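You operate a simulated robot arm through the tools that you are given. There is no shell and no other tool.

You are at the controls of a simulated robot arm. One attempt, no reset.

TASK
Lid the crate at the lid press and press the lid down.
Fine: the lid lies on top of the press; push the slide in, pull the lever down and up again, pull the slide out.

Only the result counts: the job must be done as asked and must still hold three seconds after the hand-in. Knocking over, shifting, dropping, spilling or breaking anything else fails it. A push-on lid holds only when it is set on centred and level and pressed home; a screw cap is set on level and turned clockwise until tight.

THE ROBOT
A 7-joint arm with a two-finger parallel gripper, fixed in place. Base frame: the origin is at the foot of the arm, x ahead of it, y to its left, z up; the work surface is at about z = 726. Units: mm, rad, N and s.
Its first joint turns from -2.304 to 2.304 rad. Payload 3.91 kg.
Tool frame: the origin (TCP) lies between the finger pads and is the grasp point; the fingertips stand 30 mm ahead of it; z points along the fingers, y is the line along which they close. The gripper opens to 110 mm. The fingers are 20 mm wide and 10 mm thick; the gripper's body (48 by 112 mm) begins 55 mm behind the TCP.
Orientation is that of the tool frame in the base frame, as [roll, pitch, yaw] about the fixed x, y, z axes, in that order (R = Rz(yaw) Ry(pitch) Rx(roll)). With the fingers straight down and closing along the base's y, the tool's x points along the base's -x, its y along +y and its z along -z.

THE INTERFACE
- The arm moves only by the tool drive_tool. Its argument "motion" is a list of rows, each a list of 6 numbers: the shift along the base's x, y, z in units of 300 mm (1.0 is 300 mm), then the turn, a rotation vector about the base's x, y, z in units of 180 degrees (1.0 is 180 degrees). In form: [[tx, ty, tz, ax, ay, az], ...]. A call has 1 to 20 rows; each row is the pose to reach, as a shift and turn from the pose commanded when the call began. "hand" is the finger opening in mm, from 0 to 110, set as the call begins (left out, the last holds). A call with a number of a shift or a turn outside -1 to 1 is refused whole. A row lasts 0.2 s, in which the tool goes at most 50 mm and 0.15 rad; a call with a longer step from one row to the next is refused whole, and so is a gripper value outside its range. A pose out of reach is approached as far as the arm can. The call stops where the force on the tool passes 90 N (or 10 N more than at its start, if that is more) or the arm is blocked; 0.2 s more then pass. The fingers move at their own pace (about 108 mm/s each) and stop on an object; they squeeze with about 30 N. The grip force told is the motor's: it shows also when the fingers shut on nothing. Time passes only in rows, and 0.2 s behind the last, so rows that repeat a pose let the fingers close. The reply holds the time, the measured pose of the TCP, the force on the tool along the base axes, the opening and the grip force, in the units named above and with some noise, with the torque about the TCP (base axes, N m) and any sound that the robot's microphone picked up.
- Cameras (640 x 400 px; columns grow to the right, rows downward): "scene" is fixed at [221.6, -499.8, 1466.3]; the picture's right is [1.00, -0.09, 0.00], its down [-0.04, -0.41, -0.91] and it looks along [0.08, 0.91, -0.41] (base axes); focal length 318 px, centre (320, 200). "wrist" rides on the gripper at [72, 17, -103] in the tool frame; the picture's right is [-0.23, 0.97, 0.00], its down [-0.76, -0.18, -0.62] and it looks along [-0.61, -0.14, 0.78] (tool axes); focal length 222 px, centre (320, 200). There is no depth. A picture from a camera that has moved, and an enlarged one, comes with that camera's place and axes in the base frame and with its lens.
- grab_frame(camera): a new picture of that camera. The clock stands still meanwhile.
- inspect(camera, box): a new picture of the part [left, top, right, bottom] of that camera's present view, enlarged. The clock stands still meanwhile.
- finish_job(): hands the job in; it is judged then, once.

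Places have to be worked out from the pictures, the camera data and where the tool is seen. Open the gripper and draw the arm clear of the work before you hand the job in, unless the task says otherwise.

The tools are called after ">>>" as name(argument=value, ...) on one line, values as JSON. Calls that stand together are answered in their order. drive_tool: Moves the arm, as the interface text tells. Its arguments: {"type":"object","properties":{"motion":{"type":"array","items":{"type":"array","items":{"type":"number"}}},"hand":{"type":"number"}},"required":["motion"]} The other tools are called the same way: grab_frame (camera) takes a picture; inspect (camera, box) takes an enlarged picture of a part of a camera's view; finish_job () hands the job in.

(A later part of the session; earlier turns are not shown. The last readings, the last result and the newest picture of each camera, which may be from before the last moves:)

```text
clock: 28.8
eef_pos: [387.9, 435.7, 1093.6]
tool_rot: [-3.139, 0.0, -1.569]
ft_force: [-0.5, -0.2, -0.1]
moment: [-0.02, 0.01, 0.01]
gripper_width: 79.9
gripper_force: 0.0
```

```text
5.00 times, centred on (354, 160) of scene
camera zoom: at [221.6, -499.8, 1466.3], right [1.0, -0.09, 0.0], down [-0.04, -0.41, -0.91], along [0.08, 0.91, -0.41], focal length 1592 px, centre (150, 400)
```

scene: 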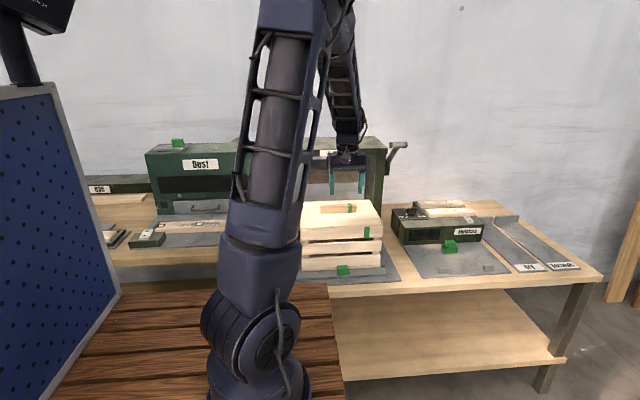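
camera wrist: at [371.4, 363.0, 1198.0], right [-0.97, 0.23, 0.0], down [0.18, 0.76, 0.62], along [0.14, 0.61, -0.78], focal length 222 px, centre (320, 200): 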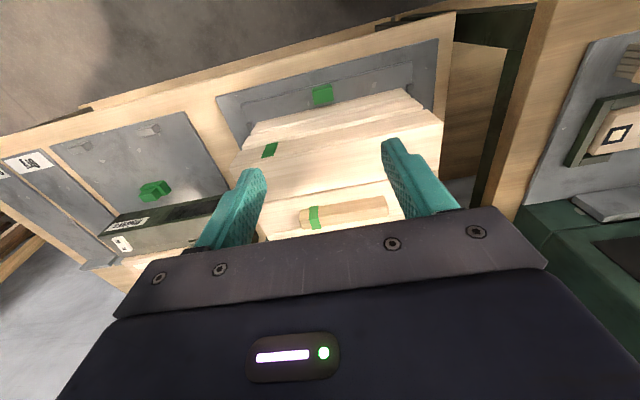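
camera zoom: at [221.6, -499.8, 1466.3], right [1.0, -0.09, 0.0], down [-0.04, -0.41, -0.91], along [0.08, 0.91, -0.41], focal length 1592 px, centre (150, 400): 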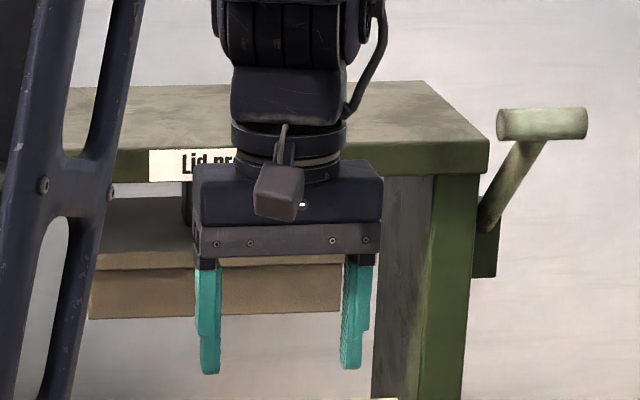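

The wrist estimates of y disagree by about 12 mm with the scene ones, so I check that the lid and crate corner did not shift on release.

>>> inspect(camera="scene", box=[360, 213, 392, 233])

>>> inspect(camera="scene", box=[296, 190, 392, 250])

>>> inspect(camera="wrist", box=[200, 80, 460, 240])

```text
16.00 times, centred on (376, 223) of scene
camera zoom: at [221.6, -499.8, 1466.3], right [1.0, -0.09, 0.0], down [-0.04, -0.41, -0.91], along [0.08, 0.91, -0.41], focal length 5095 px, centre (-576, -168)
```

zoom: 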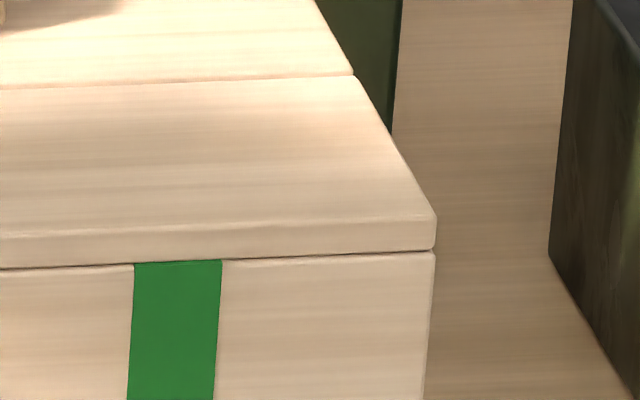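

```text
6.67 times, centred on (344, 220) of scene
camera zoom: at [221.6, -499.8, 1466.3], right [1.0, -0.09, 0.0], down [-0.04, -0.41, -0.91], along [0.08, 0.91, -0.41], focal length 2123 px, centre (160, 67)
```

zoom: 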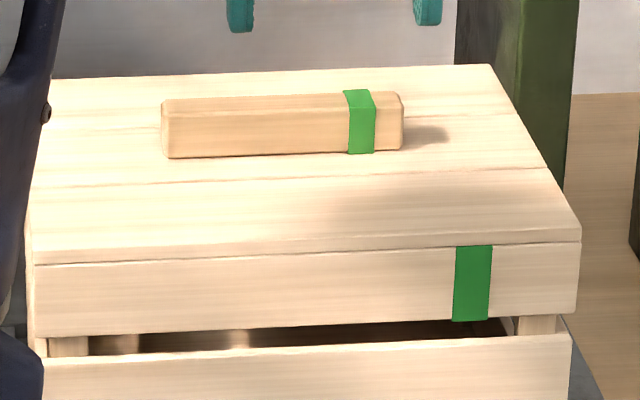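

```text
2.46 times, centred on (330, 160) of wrist
camera zoom: at [371.4, 363.0, 1198.0], right [-0.97, 0.23, 0.0], down [0.18, 0.76, 0.62], along [0.14, 0.61, -0.78], focal length 547 px, centre (295, 298)
```

zoom: 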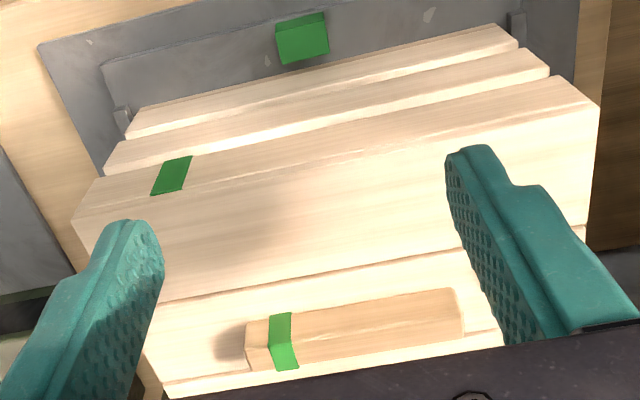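

Crate, lid and slide moved together about 12 mm in +y when the gripper opened; the slide runs freely and the lid is still flush. The knob is at about x 371..408, y 458..482, top z≈752. I approach above it with the tool tilted 20° so its body leans away from the crate and the press.

>>> drive_tool(motion=[[0.0, -0.03, -0.06, 0.03, 0, 0], [0.0, -0.05, -0.2, 0.06, 0, 0], [0.003, -0.03, -0.34, 0.09, 0, 0], [0.005, 0.0, -0.48, 0.111, 0, 0], [0.005, 0.03, -0.62, 0.111, 0, 0], [0.005, 0.06, -0.76, 0.111, 0, 0], [0.005, 0.09, -0.88, 0.111, 0, 0], [0.005, 0.09, -0.95, 0.111, 0, 0], [0.005, 0.09, -0.95, 0.111, 0, 0]], hand=80)

>>> grab_frame(camera="wrist")

>>> inspect(camera="scene", box=[290, 210, 418, 290])

```text
clock: 30.8
eef_pos: [389.1, 463.2, 810.0]
tool_rot: [-3.14, 0.349, -1.569]
ft_force: [0.1, 0.0, -0.1]
moment: [0.02, 0.01, 0.0]
gripper_width: 80.2
gripper_force: 0.2
```

```text
taken
camera wrist: at [372.1, 359.3, 883.1], right [-0.97, 0.21, 0.08], down [0.18, 0.5, 0.85], along [0.14, 0.84, -0.53], focal length 222 px, centre (320, 200)
```

wrist: 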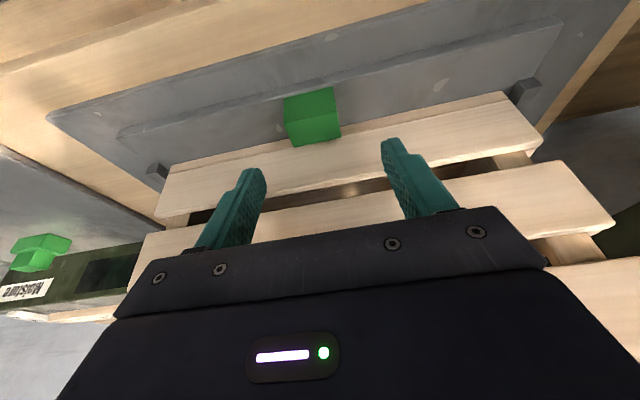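

```text
5.00 times, centred on (354, 250) of scene
camera zoom: at [221.6, -499.8, 1466.3], right [1.0, -0.09, 0.0], down [-0.04, -0.41, -0.91], along [0.08, 0.91, -0.41], focal length 1592 px, centre (150, -50)
```

zoom: 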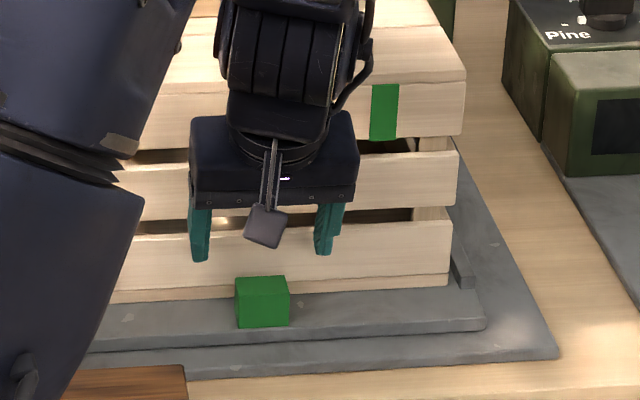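

The knob centre works out at about (390, 470, 737). I lower 50 mm straight down so the fingers straddle it, then close on it.

>>> drive_tool(motion=[[0.002, 0, -0.06, 0, 0, 0], [0.002, 0, -0.11, 0, 0, 0], [0.002, 0, -0.15, 0, 0, 0], [0.002, 0, -0.165, 0, 0, 0], [0.002, 0, -0.165, 0, 0, 0]])

>>> grab_frame(camera="wrist")

>>> inspect(camera="scene", box=[290, 210, 418, 290])

```text
clock: 32.0
eef_pos: [389.9, 462.0, 760.7]
tool_rot: [-3.141, 0.349, -1.571]
ft_force: [0.4, -0.7, -0.4]
moment: [-0.01, 0.0, 0.04]
gripper_width: 80.0
gripper_force: 0.0
```

```text
taken
camera wrist: at [373.4, 359.1, 833.0], right [-0.97, 0.21, 0.08], down [0.18, 0.5, 0.85], along [0.14, 0.84, -0.53], focal length 222 px, centre (320, 200)
```

wrist: 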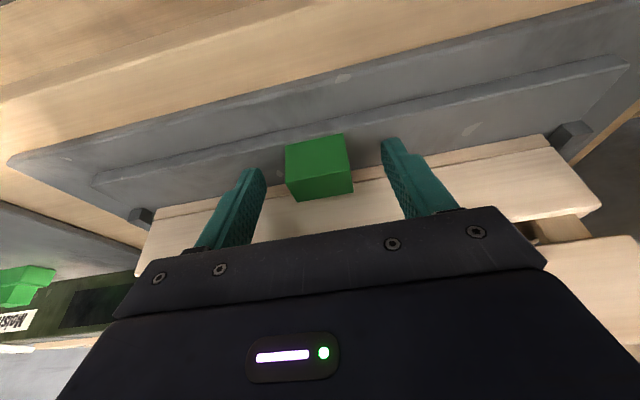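

```text
5.00 times, centred on (354, 250) of scene
camera zoom: at [221.6, -499.8, 1466.3], right [1.0, -0.09, 0.0], down [-0.04, -0.41, -0.91], along [0.08, 0.91, -0.41], focal length 1592 px, centre (150, -50)
```

zoom: 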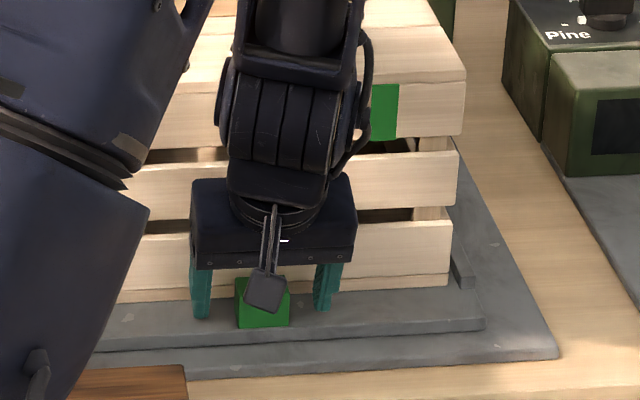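

The fingers stand on both sides of the knob. I close on it.

>>> drive_tool(motion=[[0, 0, 0, 0, 0, 0], [0, 0, 0, 0, 0, 0], [0, 0, 0, 0, 0, 0], [0, 0, 0, 0, 0, 0]], hand=0)

>>> drive_tool(motion=[[0, 0.02, 0, 0, 0, 0], [0, 0.05, 0, 0, 0, 0], [0, 0.08, 0, 0, 0, 0], [0, 0.1, 0, 0, 0, 0], [0, 0.1, 0, 0, 0, 0]])

>>> inspect(camera="scene", box=[290, 190, 418, 290])

```text
clock: 33.0
eef_pos: [390.5, 463.0, 760.2]
tool_rot: [-3.14, 0.35, -1.571]
ft_force: [2.1, -0.7, -1.3]
moment: [0.36, 0.3, 0.34]
gripper_width: 37.8
gripper_force: 45.1
```

```text
clock: 34.2
eef_pos: [390.1, 493.4, 760.3]
tool_rot: [-3.14, 0.348, -1.57]
ft_force: [-7.2, 2.0, 10.9]
moment: [-1.23, 0.53, 0.27]
gripper_width: 37.9
gripper_force: 45.1
```

```text
4.00 times, centred on (354, 240) of scene
camera zoom: at [221.6, -499.8, 1466.3], right [1.0, -0.09, 0.0], down [-0.04, -0.41, -0.91], along [0.08, 0.91, -0.41], focal length 1274 px, centre (184, 40)
```

zoom: 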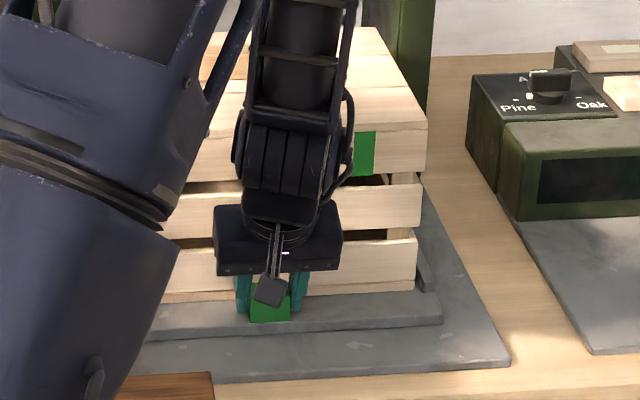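

The slide follows with modest forces. I continue pushing 100 mm in +y.

>>> drive_tool(motion=[[0, 0.04, 0, 0, 0, 0], [0, 0.09, 0, 0, 0, 0], [0, 0.14, 0, 0, 0, 0], [0, 0.19, 0, 0, 0, 0], [0, 0.24, 0, 0, 0, 0], [0, 0.29, 0, 0, 0, 0], [0, 0.33, 0, 0, 0, 0], [0, 0.33, 0, 0, 0, 0]])

>>> grab_frame(camera="scene")

>>> grab_frame(camera="wrist")

```text
clock: 36.0
eef_pos: [390.2, 592.5, 759.6]
tool_rot: [3.14, 0.348, -1.572]
ft_force: [-5.4, 1.3, -8.9]
moment: [-0.15, 0.36, 0.26]
gripper_width: 38.1
gripper_force: 45.3
```

```text
taken
```

scene: 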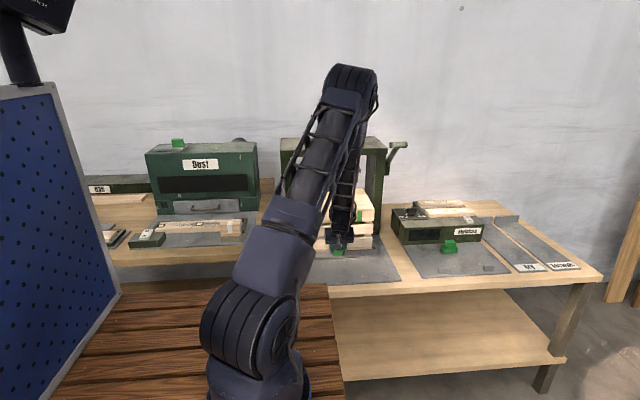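

```text
taken
camera wrist: at [373.6, 488.3, 833.1], right [-0.97, 0.21, 0.08], down [0.18, 0.5, 0.85], along [0.14, 0.84, -0.53], focal length 222 px, centre (320, 200)
```

wrist: 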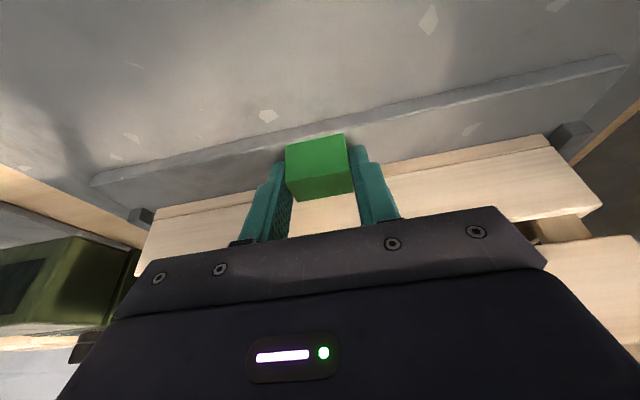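

All is clear; the crate is going under the press. I continue another 90 mm.

>>> drive_tool(motion=[[0, 0.04, 0, 0, 0, 0], [0, 0.09, 0, 0, 0, 0], [0, 0.14, 0, 0, 0, 0], [0, 0.19, 0, 0, 0, 0], [0, 0.24, 0, 0, 0, 0], [0, 0.28, 0, 0, 0, 0], [0, 0.3, 0, 0, 0, 0], [0, 0.3, 0, 0, 0, 0]])

>>> inspect(camera="scene", box=[260, 110, 420, 290])

>>> grab_frame(camera="wrist")

```text
clock: 37.8
eef_pos: [390.7, 682.6, 760.6]
tool_rot: [-3.141, 0.348, -1.571]
ft_force: [-4.8, 1.6, 13.9]
moment: [-1.12, 0.55, 0.36]
gripper_width: 38.0
gripper_force: 44.9
```

```text
2.22 times, centred on (340, 200) of scene
camera zoom: at [221.6, -499.8, 1466.3], right [1.0, -0.09, 0.0], down [-0.04, -0.41, -0.91], along [0.08, 0.91, -0.41], focal length 708 px, centre (276, 200)
```

zoom: 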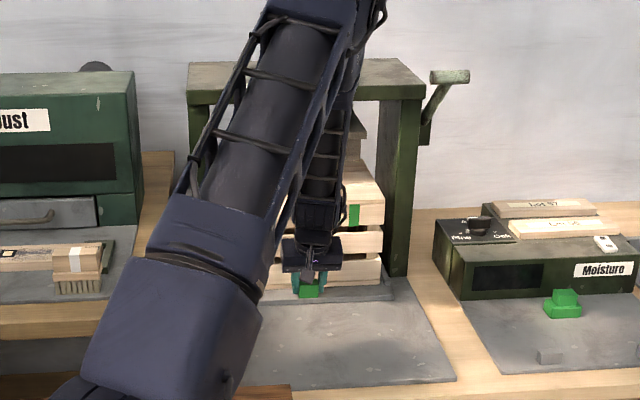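

```text
taken
camera wrist: at [373.6, 578.5, 832.8], right [-0.97, 0.21, 0.08], down [0.18, 0.5, 0.85], along [0.14, 0.84, -0.53], focal length 222 px, centre (320, 200)
```

wrist: 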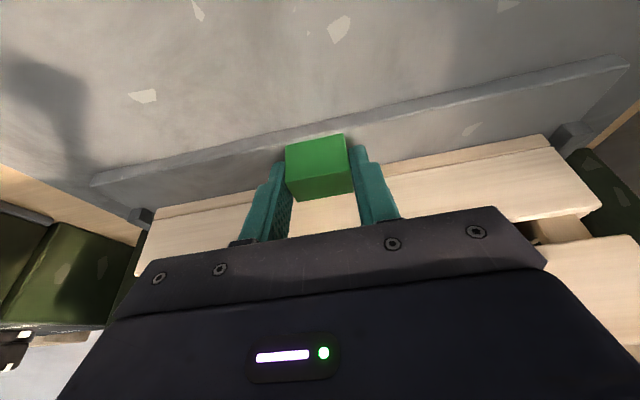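

Crate now mostly under the ram; I push on slowly until the end stop is felt.

>>> drive_tool(motion=[[0, 0.02, 0, 0, 0, 0], [0, 0.04, 0, 0, 0, 0], [0, 0.06, 0, 0, 0, 0], [0, 0.08, 0, 0, 0, 0], [0, 0.1, 0, 0, 0, 0], [0, 0.1, 0, 0, 0, 0]])

>>> drive_tool(motion=[[0, 0.013, 0, 0, 0, 0], [0, 0.027, 0, 0, 0, 0], [0, 0.04, 0, 0, 0, 0], [0, 0.053, 0, 0, 0, 0], [0, 0.067, 0, 0, 0, 0], [0, 0.067, 0, 0, 0, 0]])

```text
clock: 39.2
eef_pos: [390.4, 708.5, 760.0]
tool_rot: [3.142, 0.346, -1.572]
ft_force: [-10.4, -27.9, 12.0]
moment: [-0.59, 0.21, 0.35]
gripper_width: 38.3
gripper_force: 45.2
```

```text
clock: 40.2
eef_pos: [390.3, 720.8, 759.4]
tool_rot: [-3.141, 0.342, -1.574]
ft_force: [-8.2, -42.7, 28.2]
moment: [5.56, 0.5, 0.26]
gripper_width: 38.1
gripper_force: 44.9
stopped in row 4: the force on the tool passed its limit at 101 N (the readings are from after the stop); the commanded pose is now the measured one
```

Resistance began near y≈706 and the call stopped at 720. I look to see whether the slide is at its end stop and whether the fingers slipped on the knob.

>>> grab_frame(camera="wrist")

>>> inspect(camera="scene", box=[290, 130, 418, 270])

```text
taken
camera wrist: at [373.6, 618.0, 832.8], right [-0.97, 0.22, 0.08], down [0.18, 0.51, 0.84], along [0.14, 0.83, -0.53], focal length 222 px, centre (320, 200)
```

wrist: 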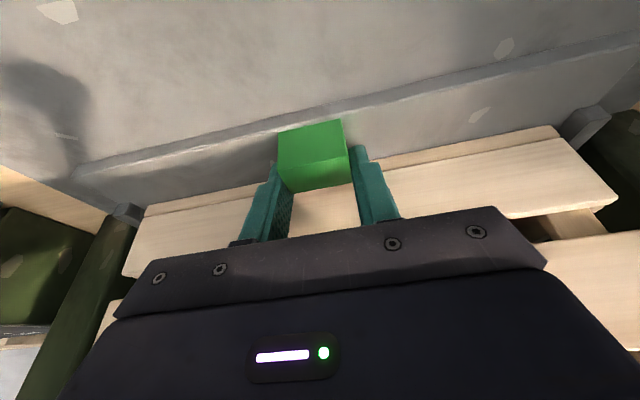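

```text
2.86 times, centred on (354, 200) of scene
camera zoom: at [221.6, -499.8, 1466.3], right [1.0, -0.09, 0.0], down [-0.04, -0.41, -0.91], along [0.08, 0.91, -0.41], focal length 910 px, centre (223, 200)
```

zoom: 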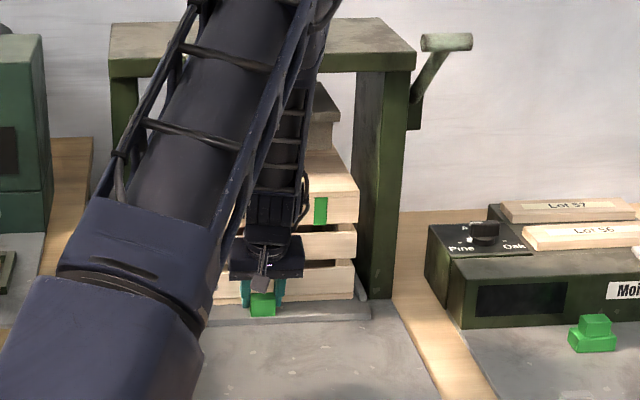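

The fingers slid about 9 mm forward on the knob, so the slide is against its end stop with the crate centred at about y≈853, under the ram. I open and retreat upward along the tool axis.

>>> drive_tool(motion=[[0, 0, 0, 0, 0, 0], [0, 0, 0, 0, 0, 0], [0, 0, 0, 0, 0, 0]], hand=80)

>>> drive_tool(motion=[[0, -0.02, 0.05, 0, 0, 0], [0, -0.06, 0.15, 0, 0, 0], [0, -0.12, 0.26, 0, 0, 0], [0, -0.24, 0.34, 0, 0, 0], [0, -0.38, 0.4, 0, 0, 0], [0, -0.52, 0.48, 0, 0, 0], [0, -0.6, 0.58, 0, 0, 0], [0, -0.6, 0.7, 0, 0, 0], [0, -0.6, 0.8, 0, 0, 0], [0, -0.6, 0.8, 0, 0, 0]])

>>> grab_frame(camera="scene")

>>> grab_frame(camera="wrist")

```text
clock: 41.0
eef_pos: [391.2, 720.1, 757.2]
tool_rot: [3.141, 0.341, -1.572]
ft_force: [2.3, -41.9, 15.2]
moment: [3.07, 0.26, 0.13]
gripper_width: 79.6
gripper_force: 0.1
```

```text
clock: 43.2
eef_pos: [390.6, 541.2, 997.9]
tool_rot: [-3.141, 0.341, -1.573]
ft_force: [0.4, -0.2, -0.6]
moment: [0.02, 0.0, -0.01]
gripper_width: 80.0
gripper_force: 0.0
```

```text
taken
```

scene: 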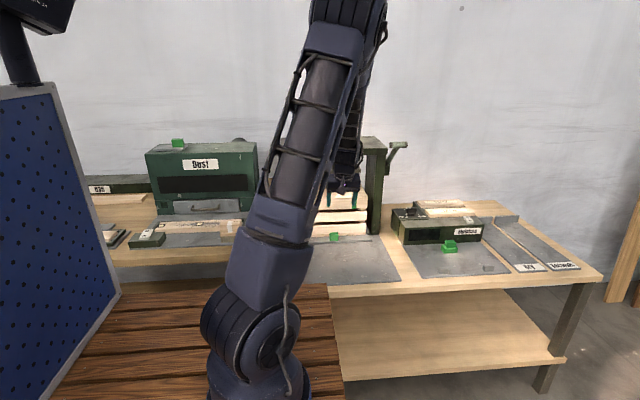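

```text
taken
camera wrist: at [374.6, 439.0, 1072.6], right [-0.97, 0.22, 0.08], down [0.18, 0.51, 0.84], along [0.14, 0.83, -0.53], focal length 222 px, centre (320, 200)
```

wrist: 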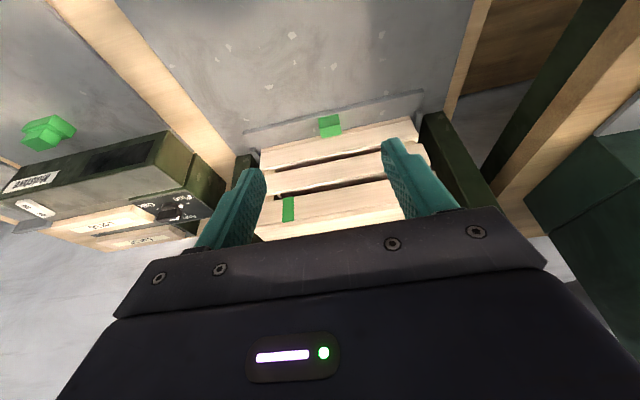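

>>> inspect(camera="wrist", box=[220, 70, 460, 240])

>>> inspect(camera="scene", box=[280, 120, 420, 250])

>>> inspect(camera="scene", box=[320, 215, 384, 255])

```text
2.35 times, centred on (340, 155) of wrist
camera zoom: at [374.6, 439.0, 1072.6], right [-0.97, 0.22, 0.08], down [0.18, 0.51, 0.84], along [0.14, 0.83, -0.53], focal length 523 px, centre (273, 306)
```

zoom: 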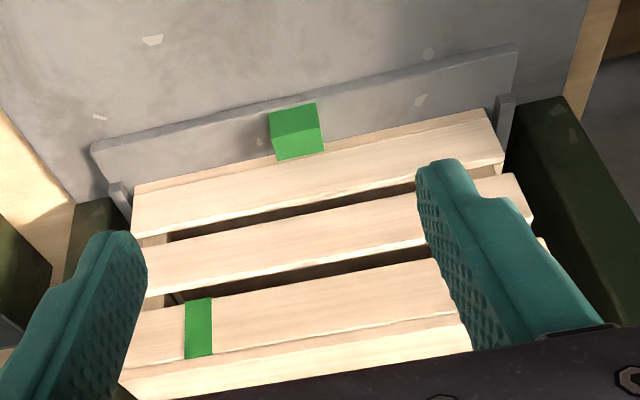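

```text
3.08 times, centred on (350, 185) of scene
camera zoom: at [221.6, -499.8, 1466.3], right [1.0, -0.09, 0.0], down [-0.04, -0.41, -0.91], along [0.08, 0.91, -0.41], focal length 980 px, centre (228, 246)
```

zoom: 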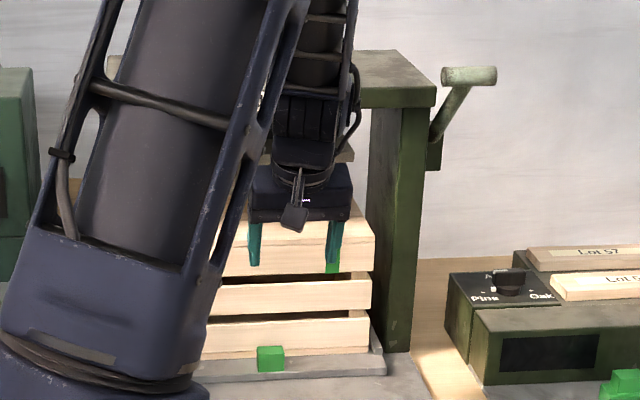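

```text
10.00 times, centred on (352, 235) of scene
camera zoom: at [221.6, -499.8, 1466.3], right [1.0, -0.09, 0.0], down [-0.04, -0.41, -0.91], along [0.08, 0.91, -0.41], focal length 3185 px, centre (0, -150)
```

zoom: 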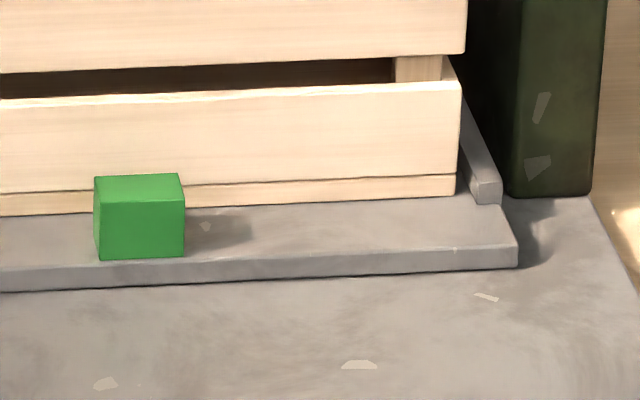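

The slide is fully in: the knob is at y≈705..729 and the crate is under the ram. Next comes the lever, whose grip bar runs along x to the right of the press. I rise clear and turn the tool back so it can point horizontally along +y.

>>> drive_tool(motion=[[0.02, -0.04, 0.12, -0.02, 0, 0], [0.05, -0.08, 0.25, -0.04, 0, 0], [0.09, -0.12, 0.38, -0.06, 0, 0], [0.13, -0.16, 0.5, -0.08, 0, 0], [0.17, -0.18, 0.62, -0.1, 0, 0], [0.2, -0.2, 0.74, -0.1085, 0, 0], [0.2, -0.2, 0.84, -0.1085, 0, 0], [0.2, -0.2, 0.84, -0.1085, 0, 0]], hand=80)

>>> drive_tool(motion=[[0, 0, 0, 0, 0, -0.0417], [0, 0, 0, 0, 0, -0.0833], [0.02, 0, 0, 0, 0, -0.125], [0.04, 0, 0, 0, 0, -0.1667], [0.06, 0, 0, 0, 0, -0.2083], [0.08, 0, 0, 0, 0, -0.25], [0.1, 0, 0, 0, 0, -0.2917], [0.12, 0, 0, 0, 0, -0.3333], [0.14, 0, 0, 0, 0, -0.375], [0.16, 0, 0, 0, 0, -0.4167], [0.18, 0, 0, 0, 0, -0.4583], [0.2, 0, 0, 0, 0, -0.499], [0.2, 0, 0, 0, 0, -0.499]])

>>> grab_frame(camera="scene")

>>> grab_frame(camera="wrist")

```text
clock: 45.0
eef_pos: [452.6, 482.5, 1250.5]
tool_rot: [-3.141, 0.0, -1.571]
ft_force: [0.1, -0.3, 0.2]
moment: [0.02, 0.01, 0.03]
gripper_width: 80.0
gripper_force: 0.0
```

```text
clock: 47.8
eef_pos: [511.0, 482.6, 1248.9]
tool_rot: [3.141, -0.001, 3.141]
ft_force: [0.8, 0.4, -1.0]
moment: [0.03, 0.01, 0.02]
gripper_width: 80.2
gripper_force: 0.1
```

```text
taken
```

scene: 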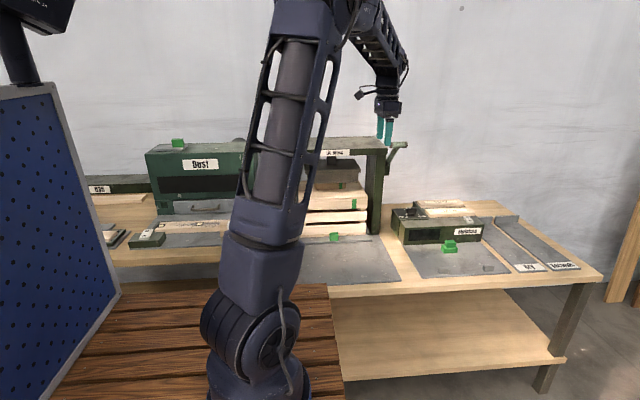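

```text
taken
camera wrist: at [438.1, 499.4, 1352.8], right [0.23, 0.97, 0.0], down [0.76, -0.18, 0.62], along [0.61, -0.14, -0.78], focal length 222 px, centre (320, 200)
```

wrist: 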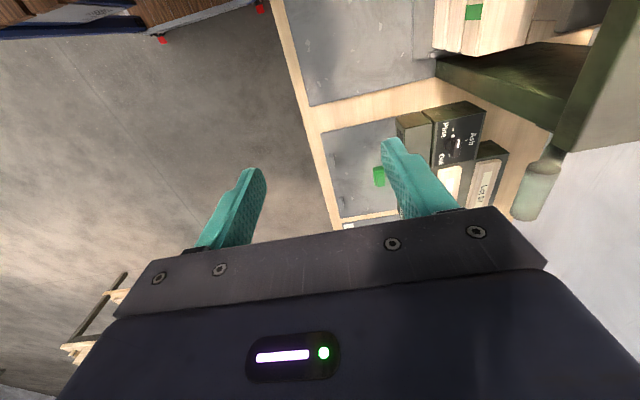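

The lever grip appears in both cameras; triangulation puts its centre near (638, 709, 1147). I zoom in to refine.

>>> inspect(camera="wrist", box=[440, 90, 640, 230])

>>> inspect(camera="scene", box=[364, 130, 428, 180])

>>> inspect(camera="scene", box=[280, 130, 408, 250])

```text
2.86 times, centred on (540, 160) of wrist
camera zoom: at [438.1, 499.4, 1352.8], right [0.23, 0.97, 0.0], down [0.76, -0.18, 0.62], along [0.61, -0.14, -0.78], focal length 635 px, centre (-309, 314)
```

zoom: 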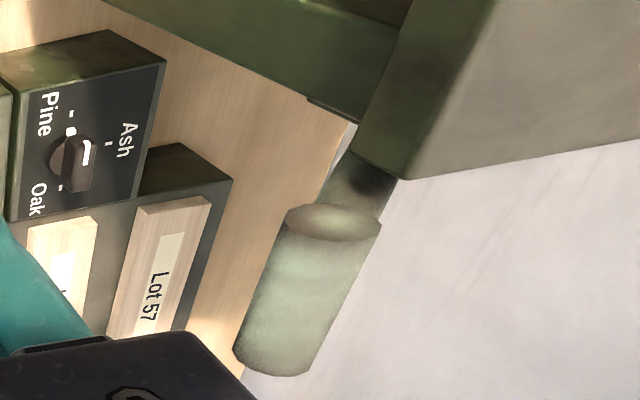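

```text
8.00 times, centred on (396, 155) of scene
camera zoom: at [221.6, -499.8, 1466.3], right [1.0, -0.09, 0.0], down [-0.04, -0.41, -0.91], along [0.08, 0.91, -0.41], focal length 2548 px, centre (-288, 560)
```

zoom: 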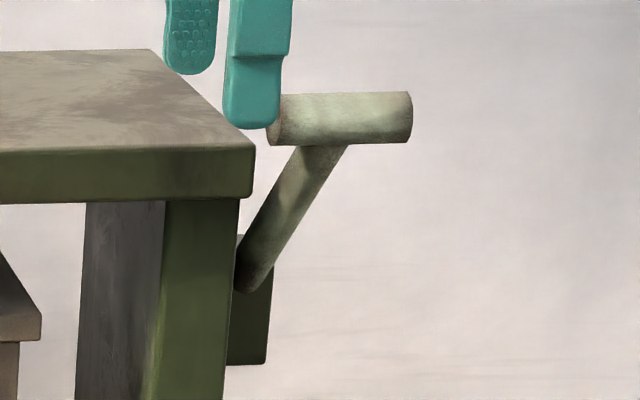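

```text
3.33 times, centred on (344, 190) of scene
camera zoom: at [221.6, -499.8, 1466.3], right [1.0, -0.09, 0.0], down [-0.04, -0.41, -0.91], along [0.08, 0.91, -0.41], focal length 1062 px, centre (240, 233)
```

zoom: 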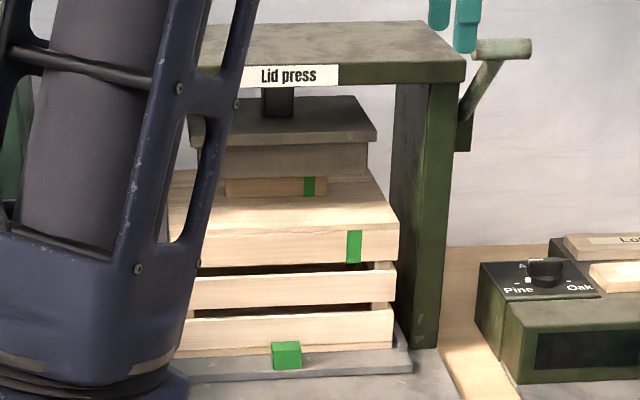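

The grip bar is about 25 mm thick, with its axis along x at y≈693, z≈1155, from x≈602 to 668; the lever arm joins it near x≈625 and the pivot is near (y 794, z 1042). I turn the tool to point along +y, closing along z, and stop in front of the bar's right part.

>>> drive_tool(motion=[[0.04, 0.03, 0, 0.0455, 0, 0], [0.08, 0.06, 0, 0.0909, 0, 0], [0.13, 0.1, 0, 0.1364, 0, 0], [0.18, 0.14, -0.02, 0.1818, 0, 0], [0.23, 0.18, -0.05, 0.2273, 0, 0], [0.28, 0.22, -0.09, 0.2727, 0, 0], [0.33, 0.26, -0.13, 0.3182, 0, 0], [0.38, 0.3, -0.17, 0.3636, 0, 0], [0.42, 0.33, -0.21, 0.4091, 0, 0], [0.45, 0.36, -0.24, 0.4545, 0, 0], [0.473, 0.375, -0.247, 0.5, 0, 0], [0.473, 0.375, -0.247, 0.5, 0, 0], [0.473, 0.375, -0.247, 0.5, 0, 0]], hand=80)

>>> grab_frame(camera="scene")

>>> grab_frame(camera="wrist")

```text
clock: 50.6
eef_pos: [652.1, 594.5, 1175.7]
tool_rot: [1.571, 0.003, -3.141]
ft_force: [1.3, 0.1, 0.2]
moment: [-0.01, -0.01, -0.01]
gripper_width: 80.2
gripper_force: 0.0
```

```text
taken
```

scene: 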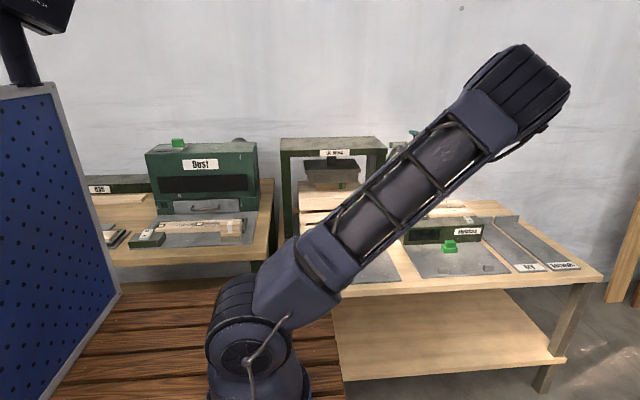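

```text
taken
camera wrist: at [580.6, 491.6, 1193.1], right [0.23, 0.0, 0.97], down [0.76, -0.62, -0.18], along [0.61, 0.78, -0.14], focal length 222 px, centre (320, 200)
```

wrist: 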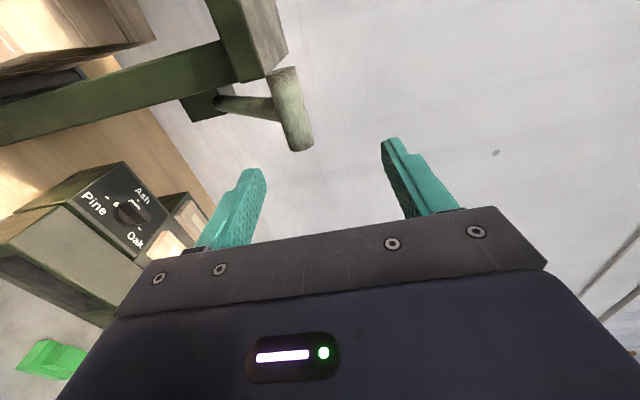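

The grip bar lies between the fingers but about 22 mm low. I lower to z≈1154 and advance partway.

>>> drive_tool(motion=[[0, 0, -0.04, 0, 0, 0], [0, 0, -0.073, 0, 0, 0], [0, 0.06, -0.073, 0, 0, 0], [0, 0.13, -0.073, 0, 0, 0], [0, 0.19, -0.073, 0, 0, 0], [0, 0.19, -0.073, 0, 0, 0]])

>>> grab_frame(camera="wrist")

>>> grab_frame(camera="scene")

```text
clock: 52.0
eef_pos: [652.3, 652.7, 1154.3]
tool_rot: [1.572, 0.004, 3.14]
ft_force: [0.2, 0.6, -0.6]
moment: [0.01, 0.01, -0.03]
gripper_width: 80.2
gripper_force: 0.1
```

```text
taken
camera wrist: at [580.0, 548.4, 1170.3], right [0.23, 0.0, 0.97], down [0.76, -0.62, -0.18], along [0.61, 0.78, -0.14], focal length 222 px, centre (320, 200)
```

wrist: 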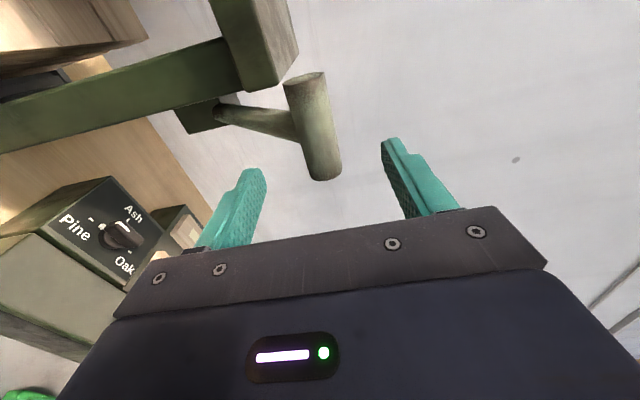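

```text
taken
```

scene: 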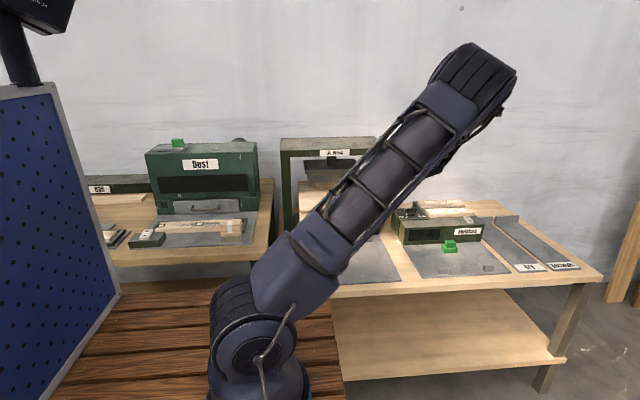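

The grip axis is at y≈688, z≈1154. I advance to y≈689 and close on the bar.

>>> drive_tool(motion=[[0, 0.05, 0, 0, 0, 0], [0, 0.09, 0, 0, 0, 0], [0, 0.12, 0, 0, 0, 0], [0, 0.12, 0, 0, 0, 0]])

>>> grab_frame(camera="wrist")

```text
clock: 53.0
eef_pos: [651.6, 686.7, 1154.8]
tool_rot: [1.571, 0.003, 3.141]
ft_force: [-0.5, 0.0, -0.7]
moment: [0.03, 0.01, -0.01]
gripper_width: 80.0
gripper_force: 0.0
```

```text
taken
camera wrist: at [580.4, 584.1, 1170.6], right [0.23, 0.0, 0.97], down [0.76, -0.62, -0.18], along [0.61, 0.78, -0.14], focal length 222 px, centre (320, 200)
```

wrist: 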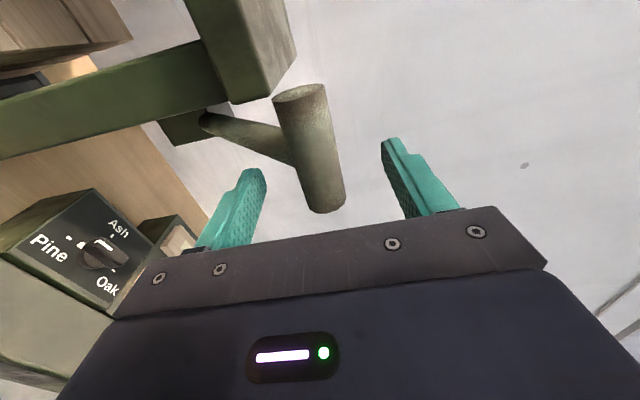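

The lever arm joins the bar just left of the lower finger, so I shift 3 mm in +x for clearance and then close.

>>> drive_tool(motion=[[0.01, 0, 0, 0, 0, 0], [0.01, 0, 0, 0, 0, 0]])

>>> drive_tool(motion=[[0, 0, 0, 0, 0, 0], [0, 0, 0, 0, 0, 0], [0, 0, 0, 0, 0, 0], [0, 0, 0, 0, 0, 0]], hand=0)

>>> grab_frame(camera="wrist")

```text
clock: 53.6
eef_pos: [655.3, 688.2, 1153.8]
tool_rot: [1.574, 0.002, -3.141]
ft_force: [0.5, -0.2, -0.4]
moment: [-0.02, 0.0, 0.01]
gripper_width: 80.3
gripper_force: 0.1
```

```text
clock: 54.6
eef_pos: [655.9, 688.1, 1153.3]
tool_rot: [1.572, 0.002, 3.141]
ft_force: [7.4, -4.0, 1.4]
moment: [0.02, 0.07, -0.44]
gripper_width: 25.4
gripper_force: 44.7
```

```text
taken
camera wrist: at [584.0, 583.9, 1170.8], right [0.23, 0.0, 0.97], down [0.76, -0.62, -0.18], along [0.61, 0.78, -0.14], focal length 222 px, centre (320, 200)
```

wrist: 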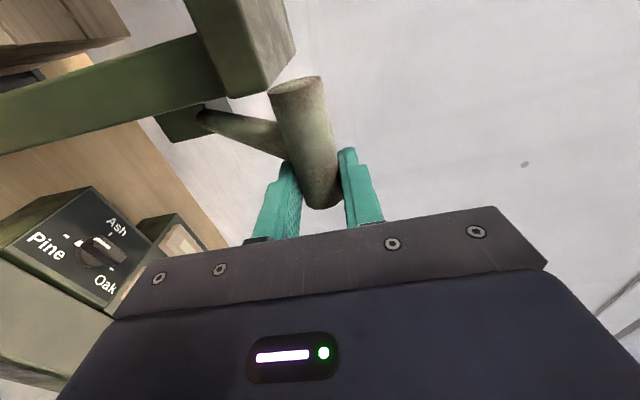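

The bar is gripped at 25.4 mm. With the pivot at about (y 789, z 1047), radius about 147 and the start angle about 46° above horizontal, I pull along the first part of the arc.

>>> drive_tool(motion=[[0, -0.02, -0.02, 0, 0, 0], [0, -0.0393, -0.0403, 0, 0, 0], [0, -0.0653, -0.0743, 0, 0, 0], [0, -0.0883, -0.1103, 0, 0, 0], [0, -0.0883, -0.1103, 0, 0, 0]])

>>> grab_frame(camera="wrist")

```text
clock: 55.8
eef_pos: [656.7, 660.5, 1120.4]
tool_rot: [1.574, 0.002, 3.14]
ft_force: [11.7, 0.0, 1.7]
moment: [0.33, 0.05, -0.42]
gripper_width: 25.7
gripper_force: 44.9
```

```text
taken
camera wrist: at [584.0, 557.3, 1136.8], right [0.23, 0.0, 0.97], down [0.76, -0.62, -0.18], along [0.61, 0.78, -0.14], focal length 222 px, centre (320, 200)
```

wrist: 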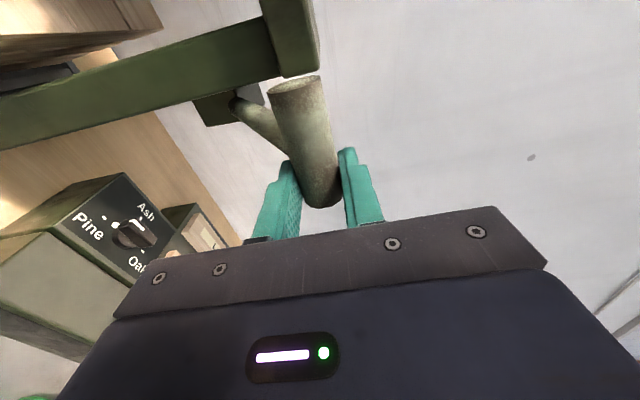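

The lever follows with little force. I continue along the arc toward and past horizontal.

>>> drive_tool(motion=[[0, -0.0197, -0.038, 0, 0, 0], [0, -0.036, -0.0773, 0, 0, 0], [0, -0.049, -0.1183, 0, 0, 0], [0, -0.0583, -0.16, 0, 0, 0], [0, -0.0637, -0.2023, 0, 0, 0], [0, -0.0657, -0.245, 0, 0, 0], [0, -0.0657, -0.245, 0, 0, 0]])

>>> grab_frame(camera="wrist")

>>> inspect(camera="scene", box=[270, 120, 430, 250])

```text
clock: 57.4
eef_pos: [654.7, 641.7, 1045.3]
tool_rot: [1.572, 0.002, 3.14]
ft_force: [2.6, -31.2, 0.8]
moment: [-0.06, 0.04, 0.11]
gripper_width: 25.7
gripper_force: 45.4
```

```text
taken
camera wrist: at [583.3, 537.3, 1063.2], right [0.23, 0.0, 0.97], down [0.76, -0.62, -0.18], along [0.61, 0.78, -0.14], focal length 222 px, centre (320, 200)
```

wrist: 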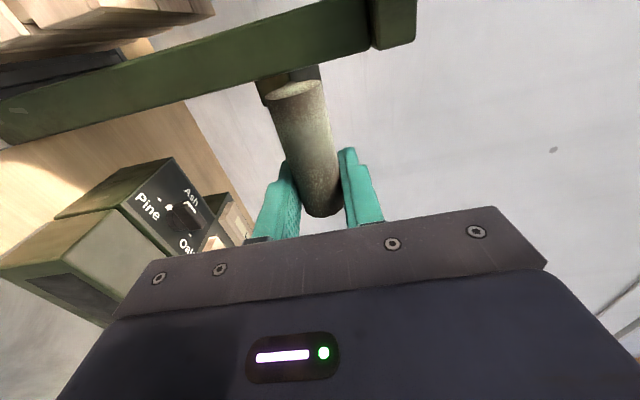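

```text
3.08 times, centred on (350, 185) of scene
camera zoom: at [221.6, -499.8, 1466.3], right [1.0, -0.09, 0.0], down [-0.04, -0.41, -0.91], along [0.08, 0.91, -0.41], focal length 980 px, centre (228, 246)
```

zoom: 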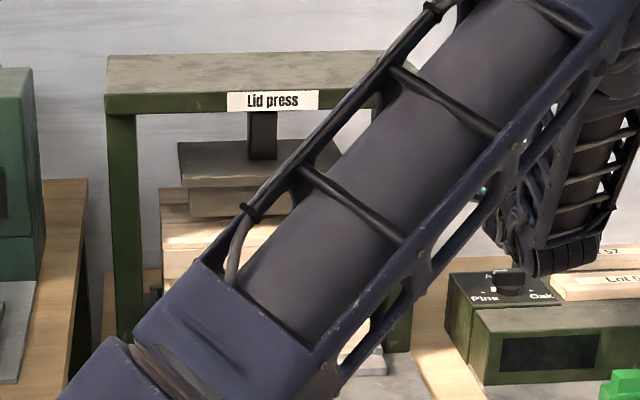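

The lever is at horizontal and the ram has come down onto the lid handle. I continue below horizontal until resistance or a stop is felt.

>>> drive_tool(motion=[[0, -0.0063, -0.0433, 0, 0, 0], [0, -0.0007, -0.0867, 0, 0, 0], [0, 0.0087, -0.129, 0, 0, 0], [0, 0.0217, -0.1703, 0, 0, 0], [0, 0.0217, -0.1703, 0, 0, 0]])

>>> grab_frame(camera="wrist")

>>> inspect(camera="scene", box=[270, 120, 430, 250])

```text
clock: 58.6
eef_pos: [654.3, 647.1, 994.1]
tool_rot: [1.573, 0.0, 3.141]
ft_force: [-3.3, -30.7, -8.5]
moment: [0.01, 0.08, -0.36]
gripper_width: 25.5
gripper_force: 45.2
```

```text
taken
camera wrist: at [583.1, 544.9, 1011.3], right [0.23, 0.0, 0.97], down [0.76, -0.62, -0.18], along [0.61, 0.78, -0.14], focal length 222 px, centre (320, 200)
```

wrist: 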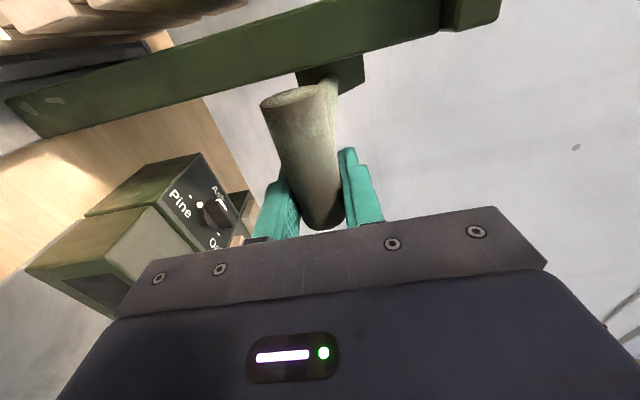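

```text
3.08 times, centred on (350, 185) of scene
camera zoom: at [221.6, -499.8, 1466.3], right [1.0, -0.09, 0.0], down [-0.04, -0.41, -0.91], along [0.08, 0.91, -0.41], focal length 980 px, centre (228, 246)
```

zoom: 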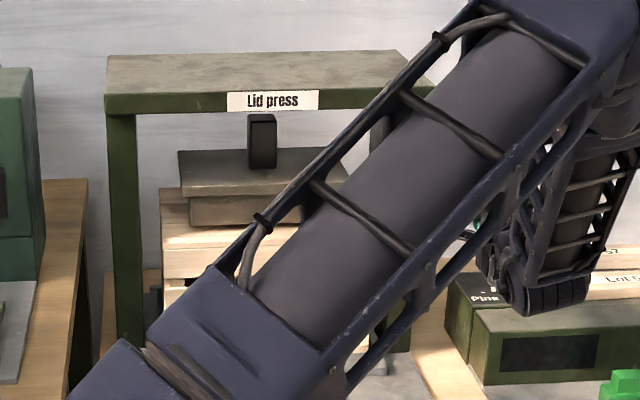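

From where the bar slid in the fingers I refine the arc: pivot near (y 851, z 1008), radius about 219, lever now at about -4°. I continue the pull along this arc.

>>> drive_tool(motion=[[0, 0.004, -0.035, 0, 0, 0], [0, 0.0093, -0.0757, 0, 0, 0], [0, 0.015, -0.107, 0, 0, 0], [0, 0.0233, -0.138, 0, 0, 0], [0, 0.0233, -0.138, 0, 0, 0]])

>>> grab_frame(camera="wrist")

>>> inspect(camera="scene", box=[270, 120, 430, 250])

```text
clock: 59.8
eef_pos: [654.6, 656.4, 953.8]
tool_rot: [1.571, 0.001, -3.142]
ft_force: [11.3, 21.0, 6.6]
moment: [0.33, 0.25, -0.3]
gripper_width: 25.6
gripper_force: 45.1
```

```text
taken
camera wrist: at [583.9, 552.6, 972.0], right [0.22, 0.0, 0.97], down [0.76, -0.62, -0.18], along [0.61, 0.78, -0.14], focal length 222 px, centre (320, 200)
```

wrist: 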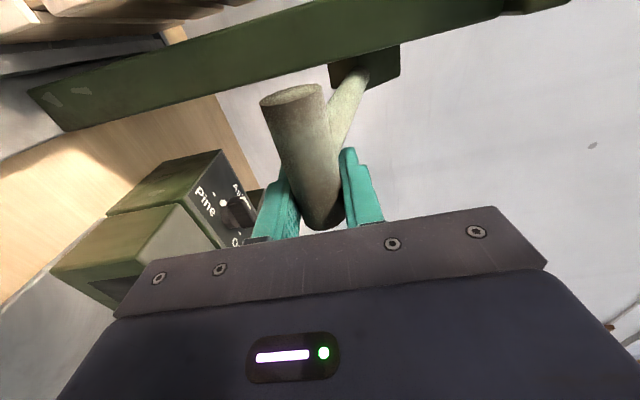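

```text
3.08 times, centred on (350, 185) of scene
camera zoom: at [221.6, -499.8, 1466.3], right [1.0, -0.09, 0.0], down [-0.04, -0.41, -0.91], along [0.08, 0.91, -0.41], focal length 980 px, centre (228, 246)
```

zoom: 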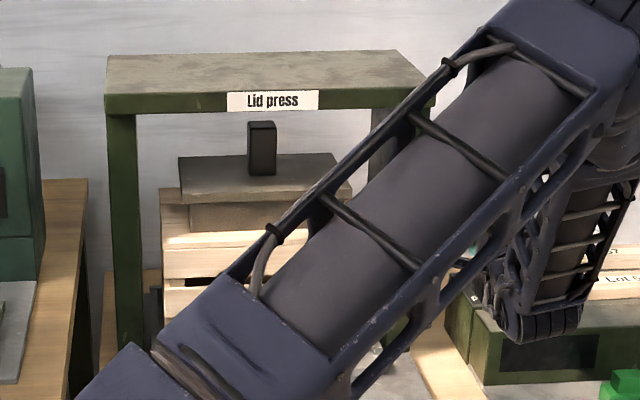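

The ram keeps descending and force stays low. Re-fit: pivot near (y 823, z 1005), radius about 190, lever at about -16°. I continue to about -30°.

>>> drive_tool(motion=[[0, 0.015, -0.0463, 0, 0, 0], [0, 0.025, -0.072, 0, 0, 0], [0, 0.036, -0.0973, 0, 0, 0], [0, 0.048, -0.122, 0, 0, 0], [0, 0.0617, -0.1463, 0, 0, 0], [0, 0.0617, -0.1463, 0, 0, 0]])

>>> grab_frame(camera="wrist")

>>> inspect(camera="scene", box=[270, 120, 430, 250])

```text
clock: 60.3
eef_pos: [657.5, 662.0, 951.4]
tool_rot: [1.548, 0.015, -3.14]
ft_force: [-10.8, -26.5, 31.8]
moment: [-0.24, 0.72, 0.6]
gripper_width: 25.6
gripper_force: 45.3
stopped in row 2: the force on the tool passed its limit at 97 N (the readings are from after the stop); the commanded pose is now the measured one
```

```text
taken
camera wrist: at [585.2, 557.8, 966.5], right [0.21, -0.02, 0.98], down [0.76, -0.62, -0.18], along [0.61, 0.79, -0.12], focal length 222 px, centre (320, 200)
```

wrist: 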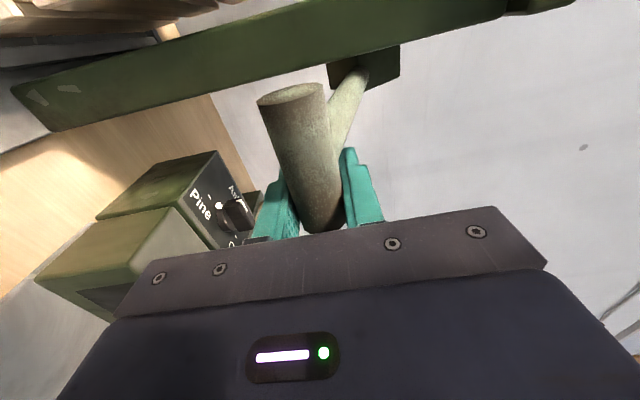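

```text
3.08 times, centred on (350, 185) of scene
camera zoom: at [221.6, -499.8, 1466.3], right [1.0, -0.09, 0.0], down [-0.04, -0.41, -0.91], along [0.08, 0.91, -0.41], focal length 980 px, centre (228, 246)
```

zoom: 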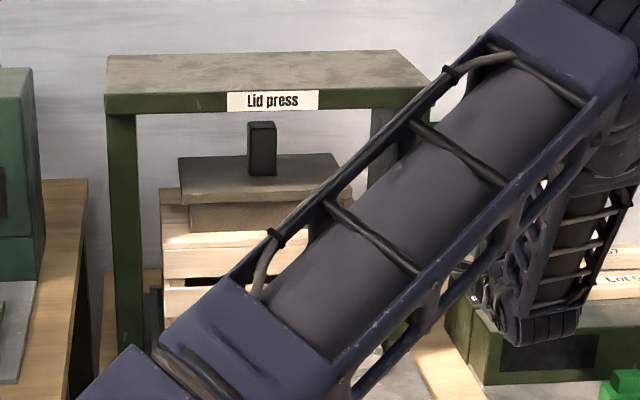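

The call stopped at 97 N. I look closely at the ram and lid to see whether it is pressed home or only in contact.

>>> inspect(camera="scene", box=[300, 155, 364, 215])

>>> inspect(camera="scene", box=[300, 175, 348, 205])

>>> inspect(camera="wrist", box=[0, 0, 320, 200])

```text
6.67 times, centred on (332, 185) of scene
camera zoom: at [221.6, -499.8, 1466.3], right [1.0, -0.09, 0.0], down [-0.04, -0.41, -0.91], along [0.08, 0.91, -0.41], focal length 2123 px, centre (240, 300)
```

zoom: 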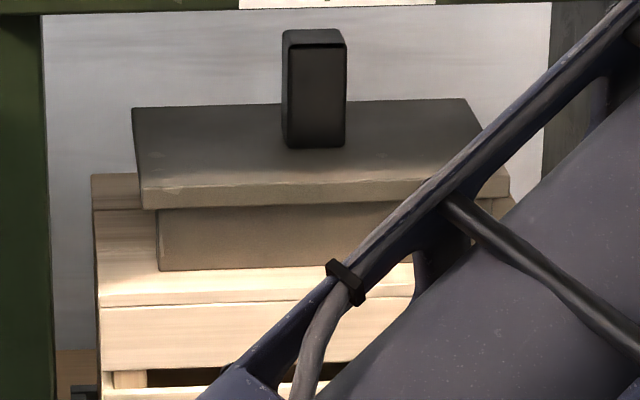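

```text
13.33 times, centred on (324, 190) of scene
camera zoom: at [221.6, -499.8, 1466.3], right [1.0, -0.09, 0.0], down [-0.04, -0.41, -0.91], along [0.08, 0.91, -0.41], focal length 4246 px, centre (267, 333)
```

zoom: 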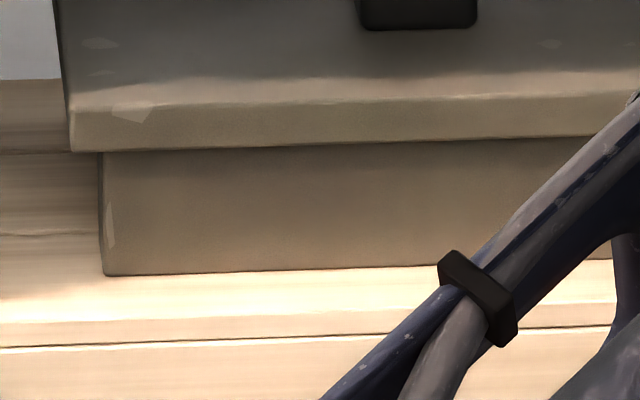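

```text
2.00 times, centred on (160, 100) of wrist
camera zoom: at [585.2, 557.8, 966.5], right [0.21, -0.02, 0.98], down [0.76, -0.62, -0.18], along [0.61, 0.79, -0.12], focal length 444 px, centre (640, 400)
```

zoom: 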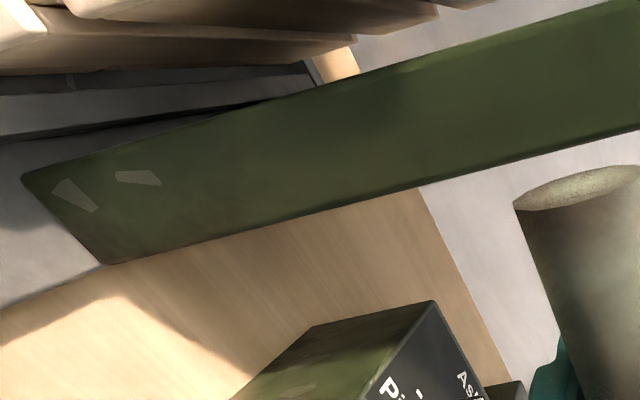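

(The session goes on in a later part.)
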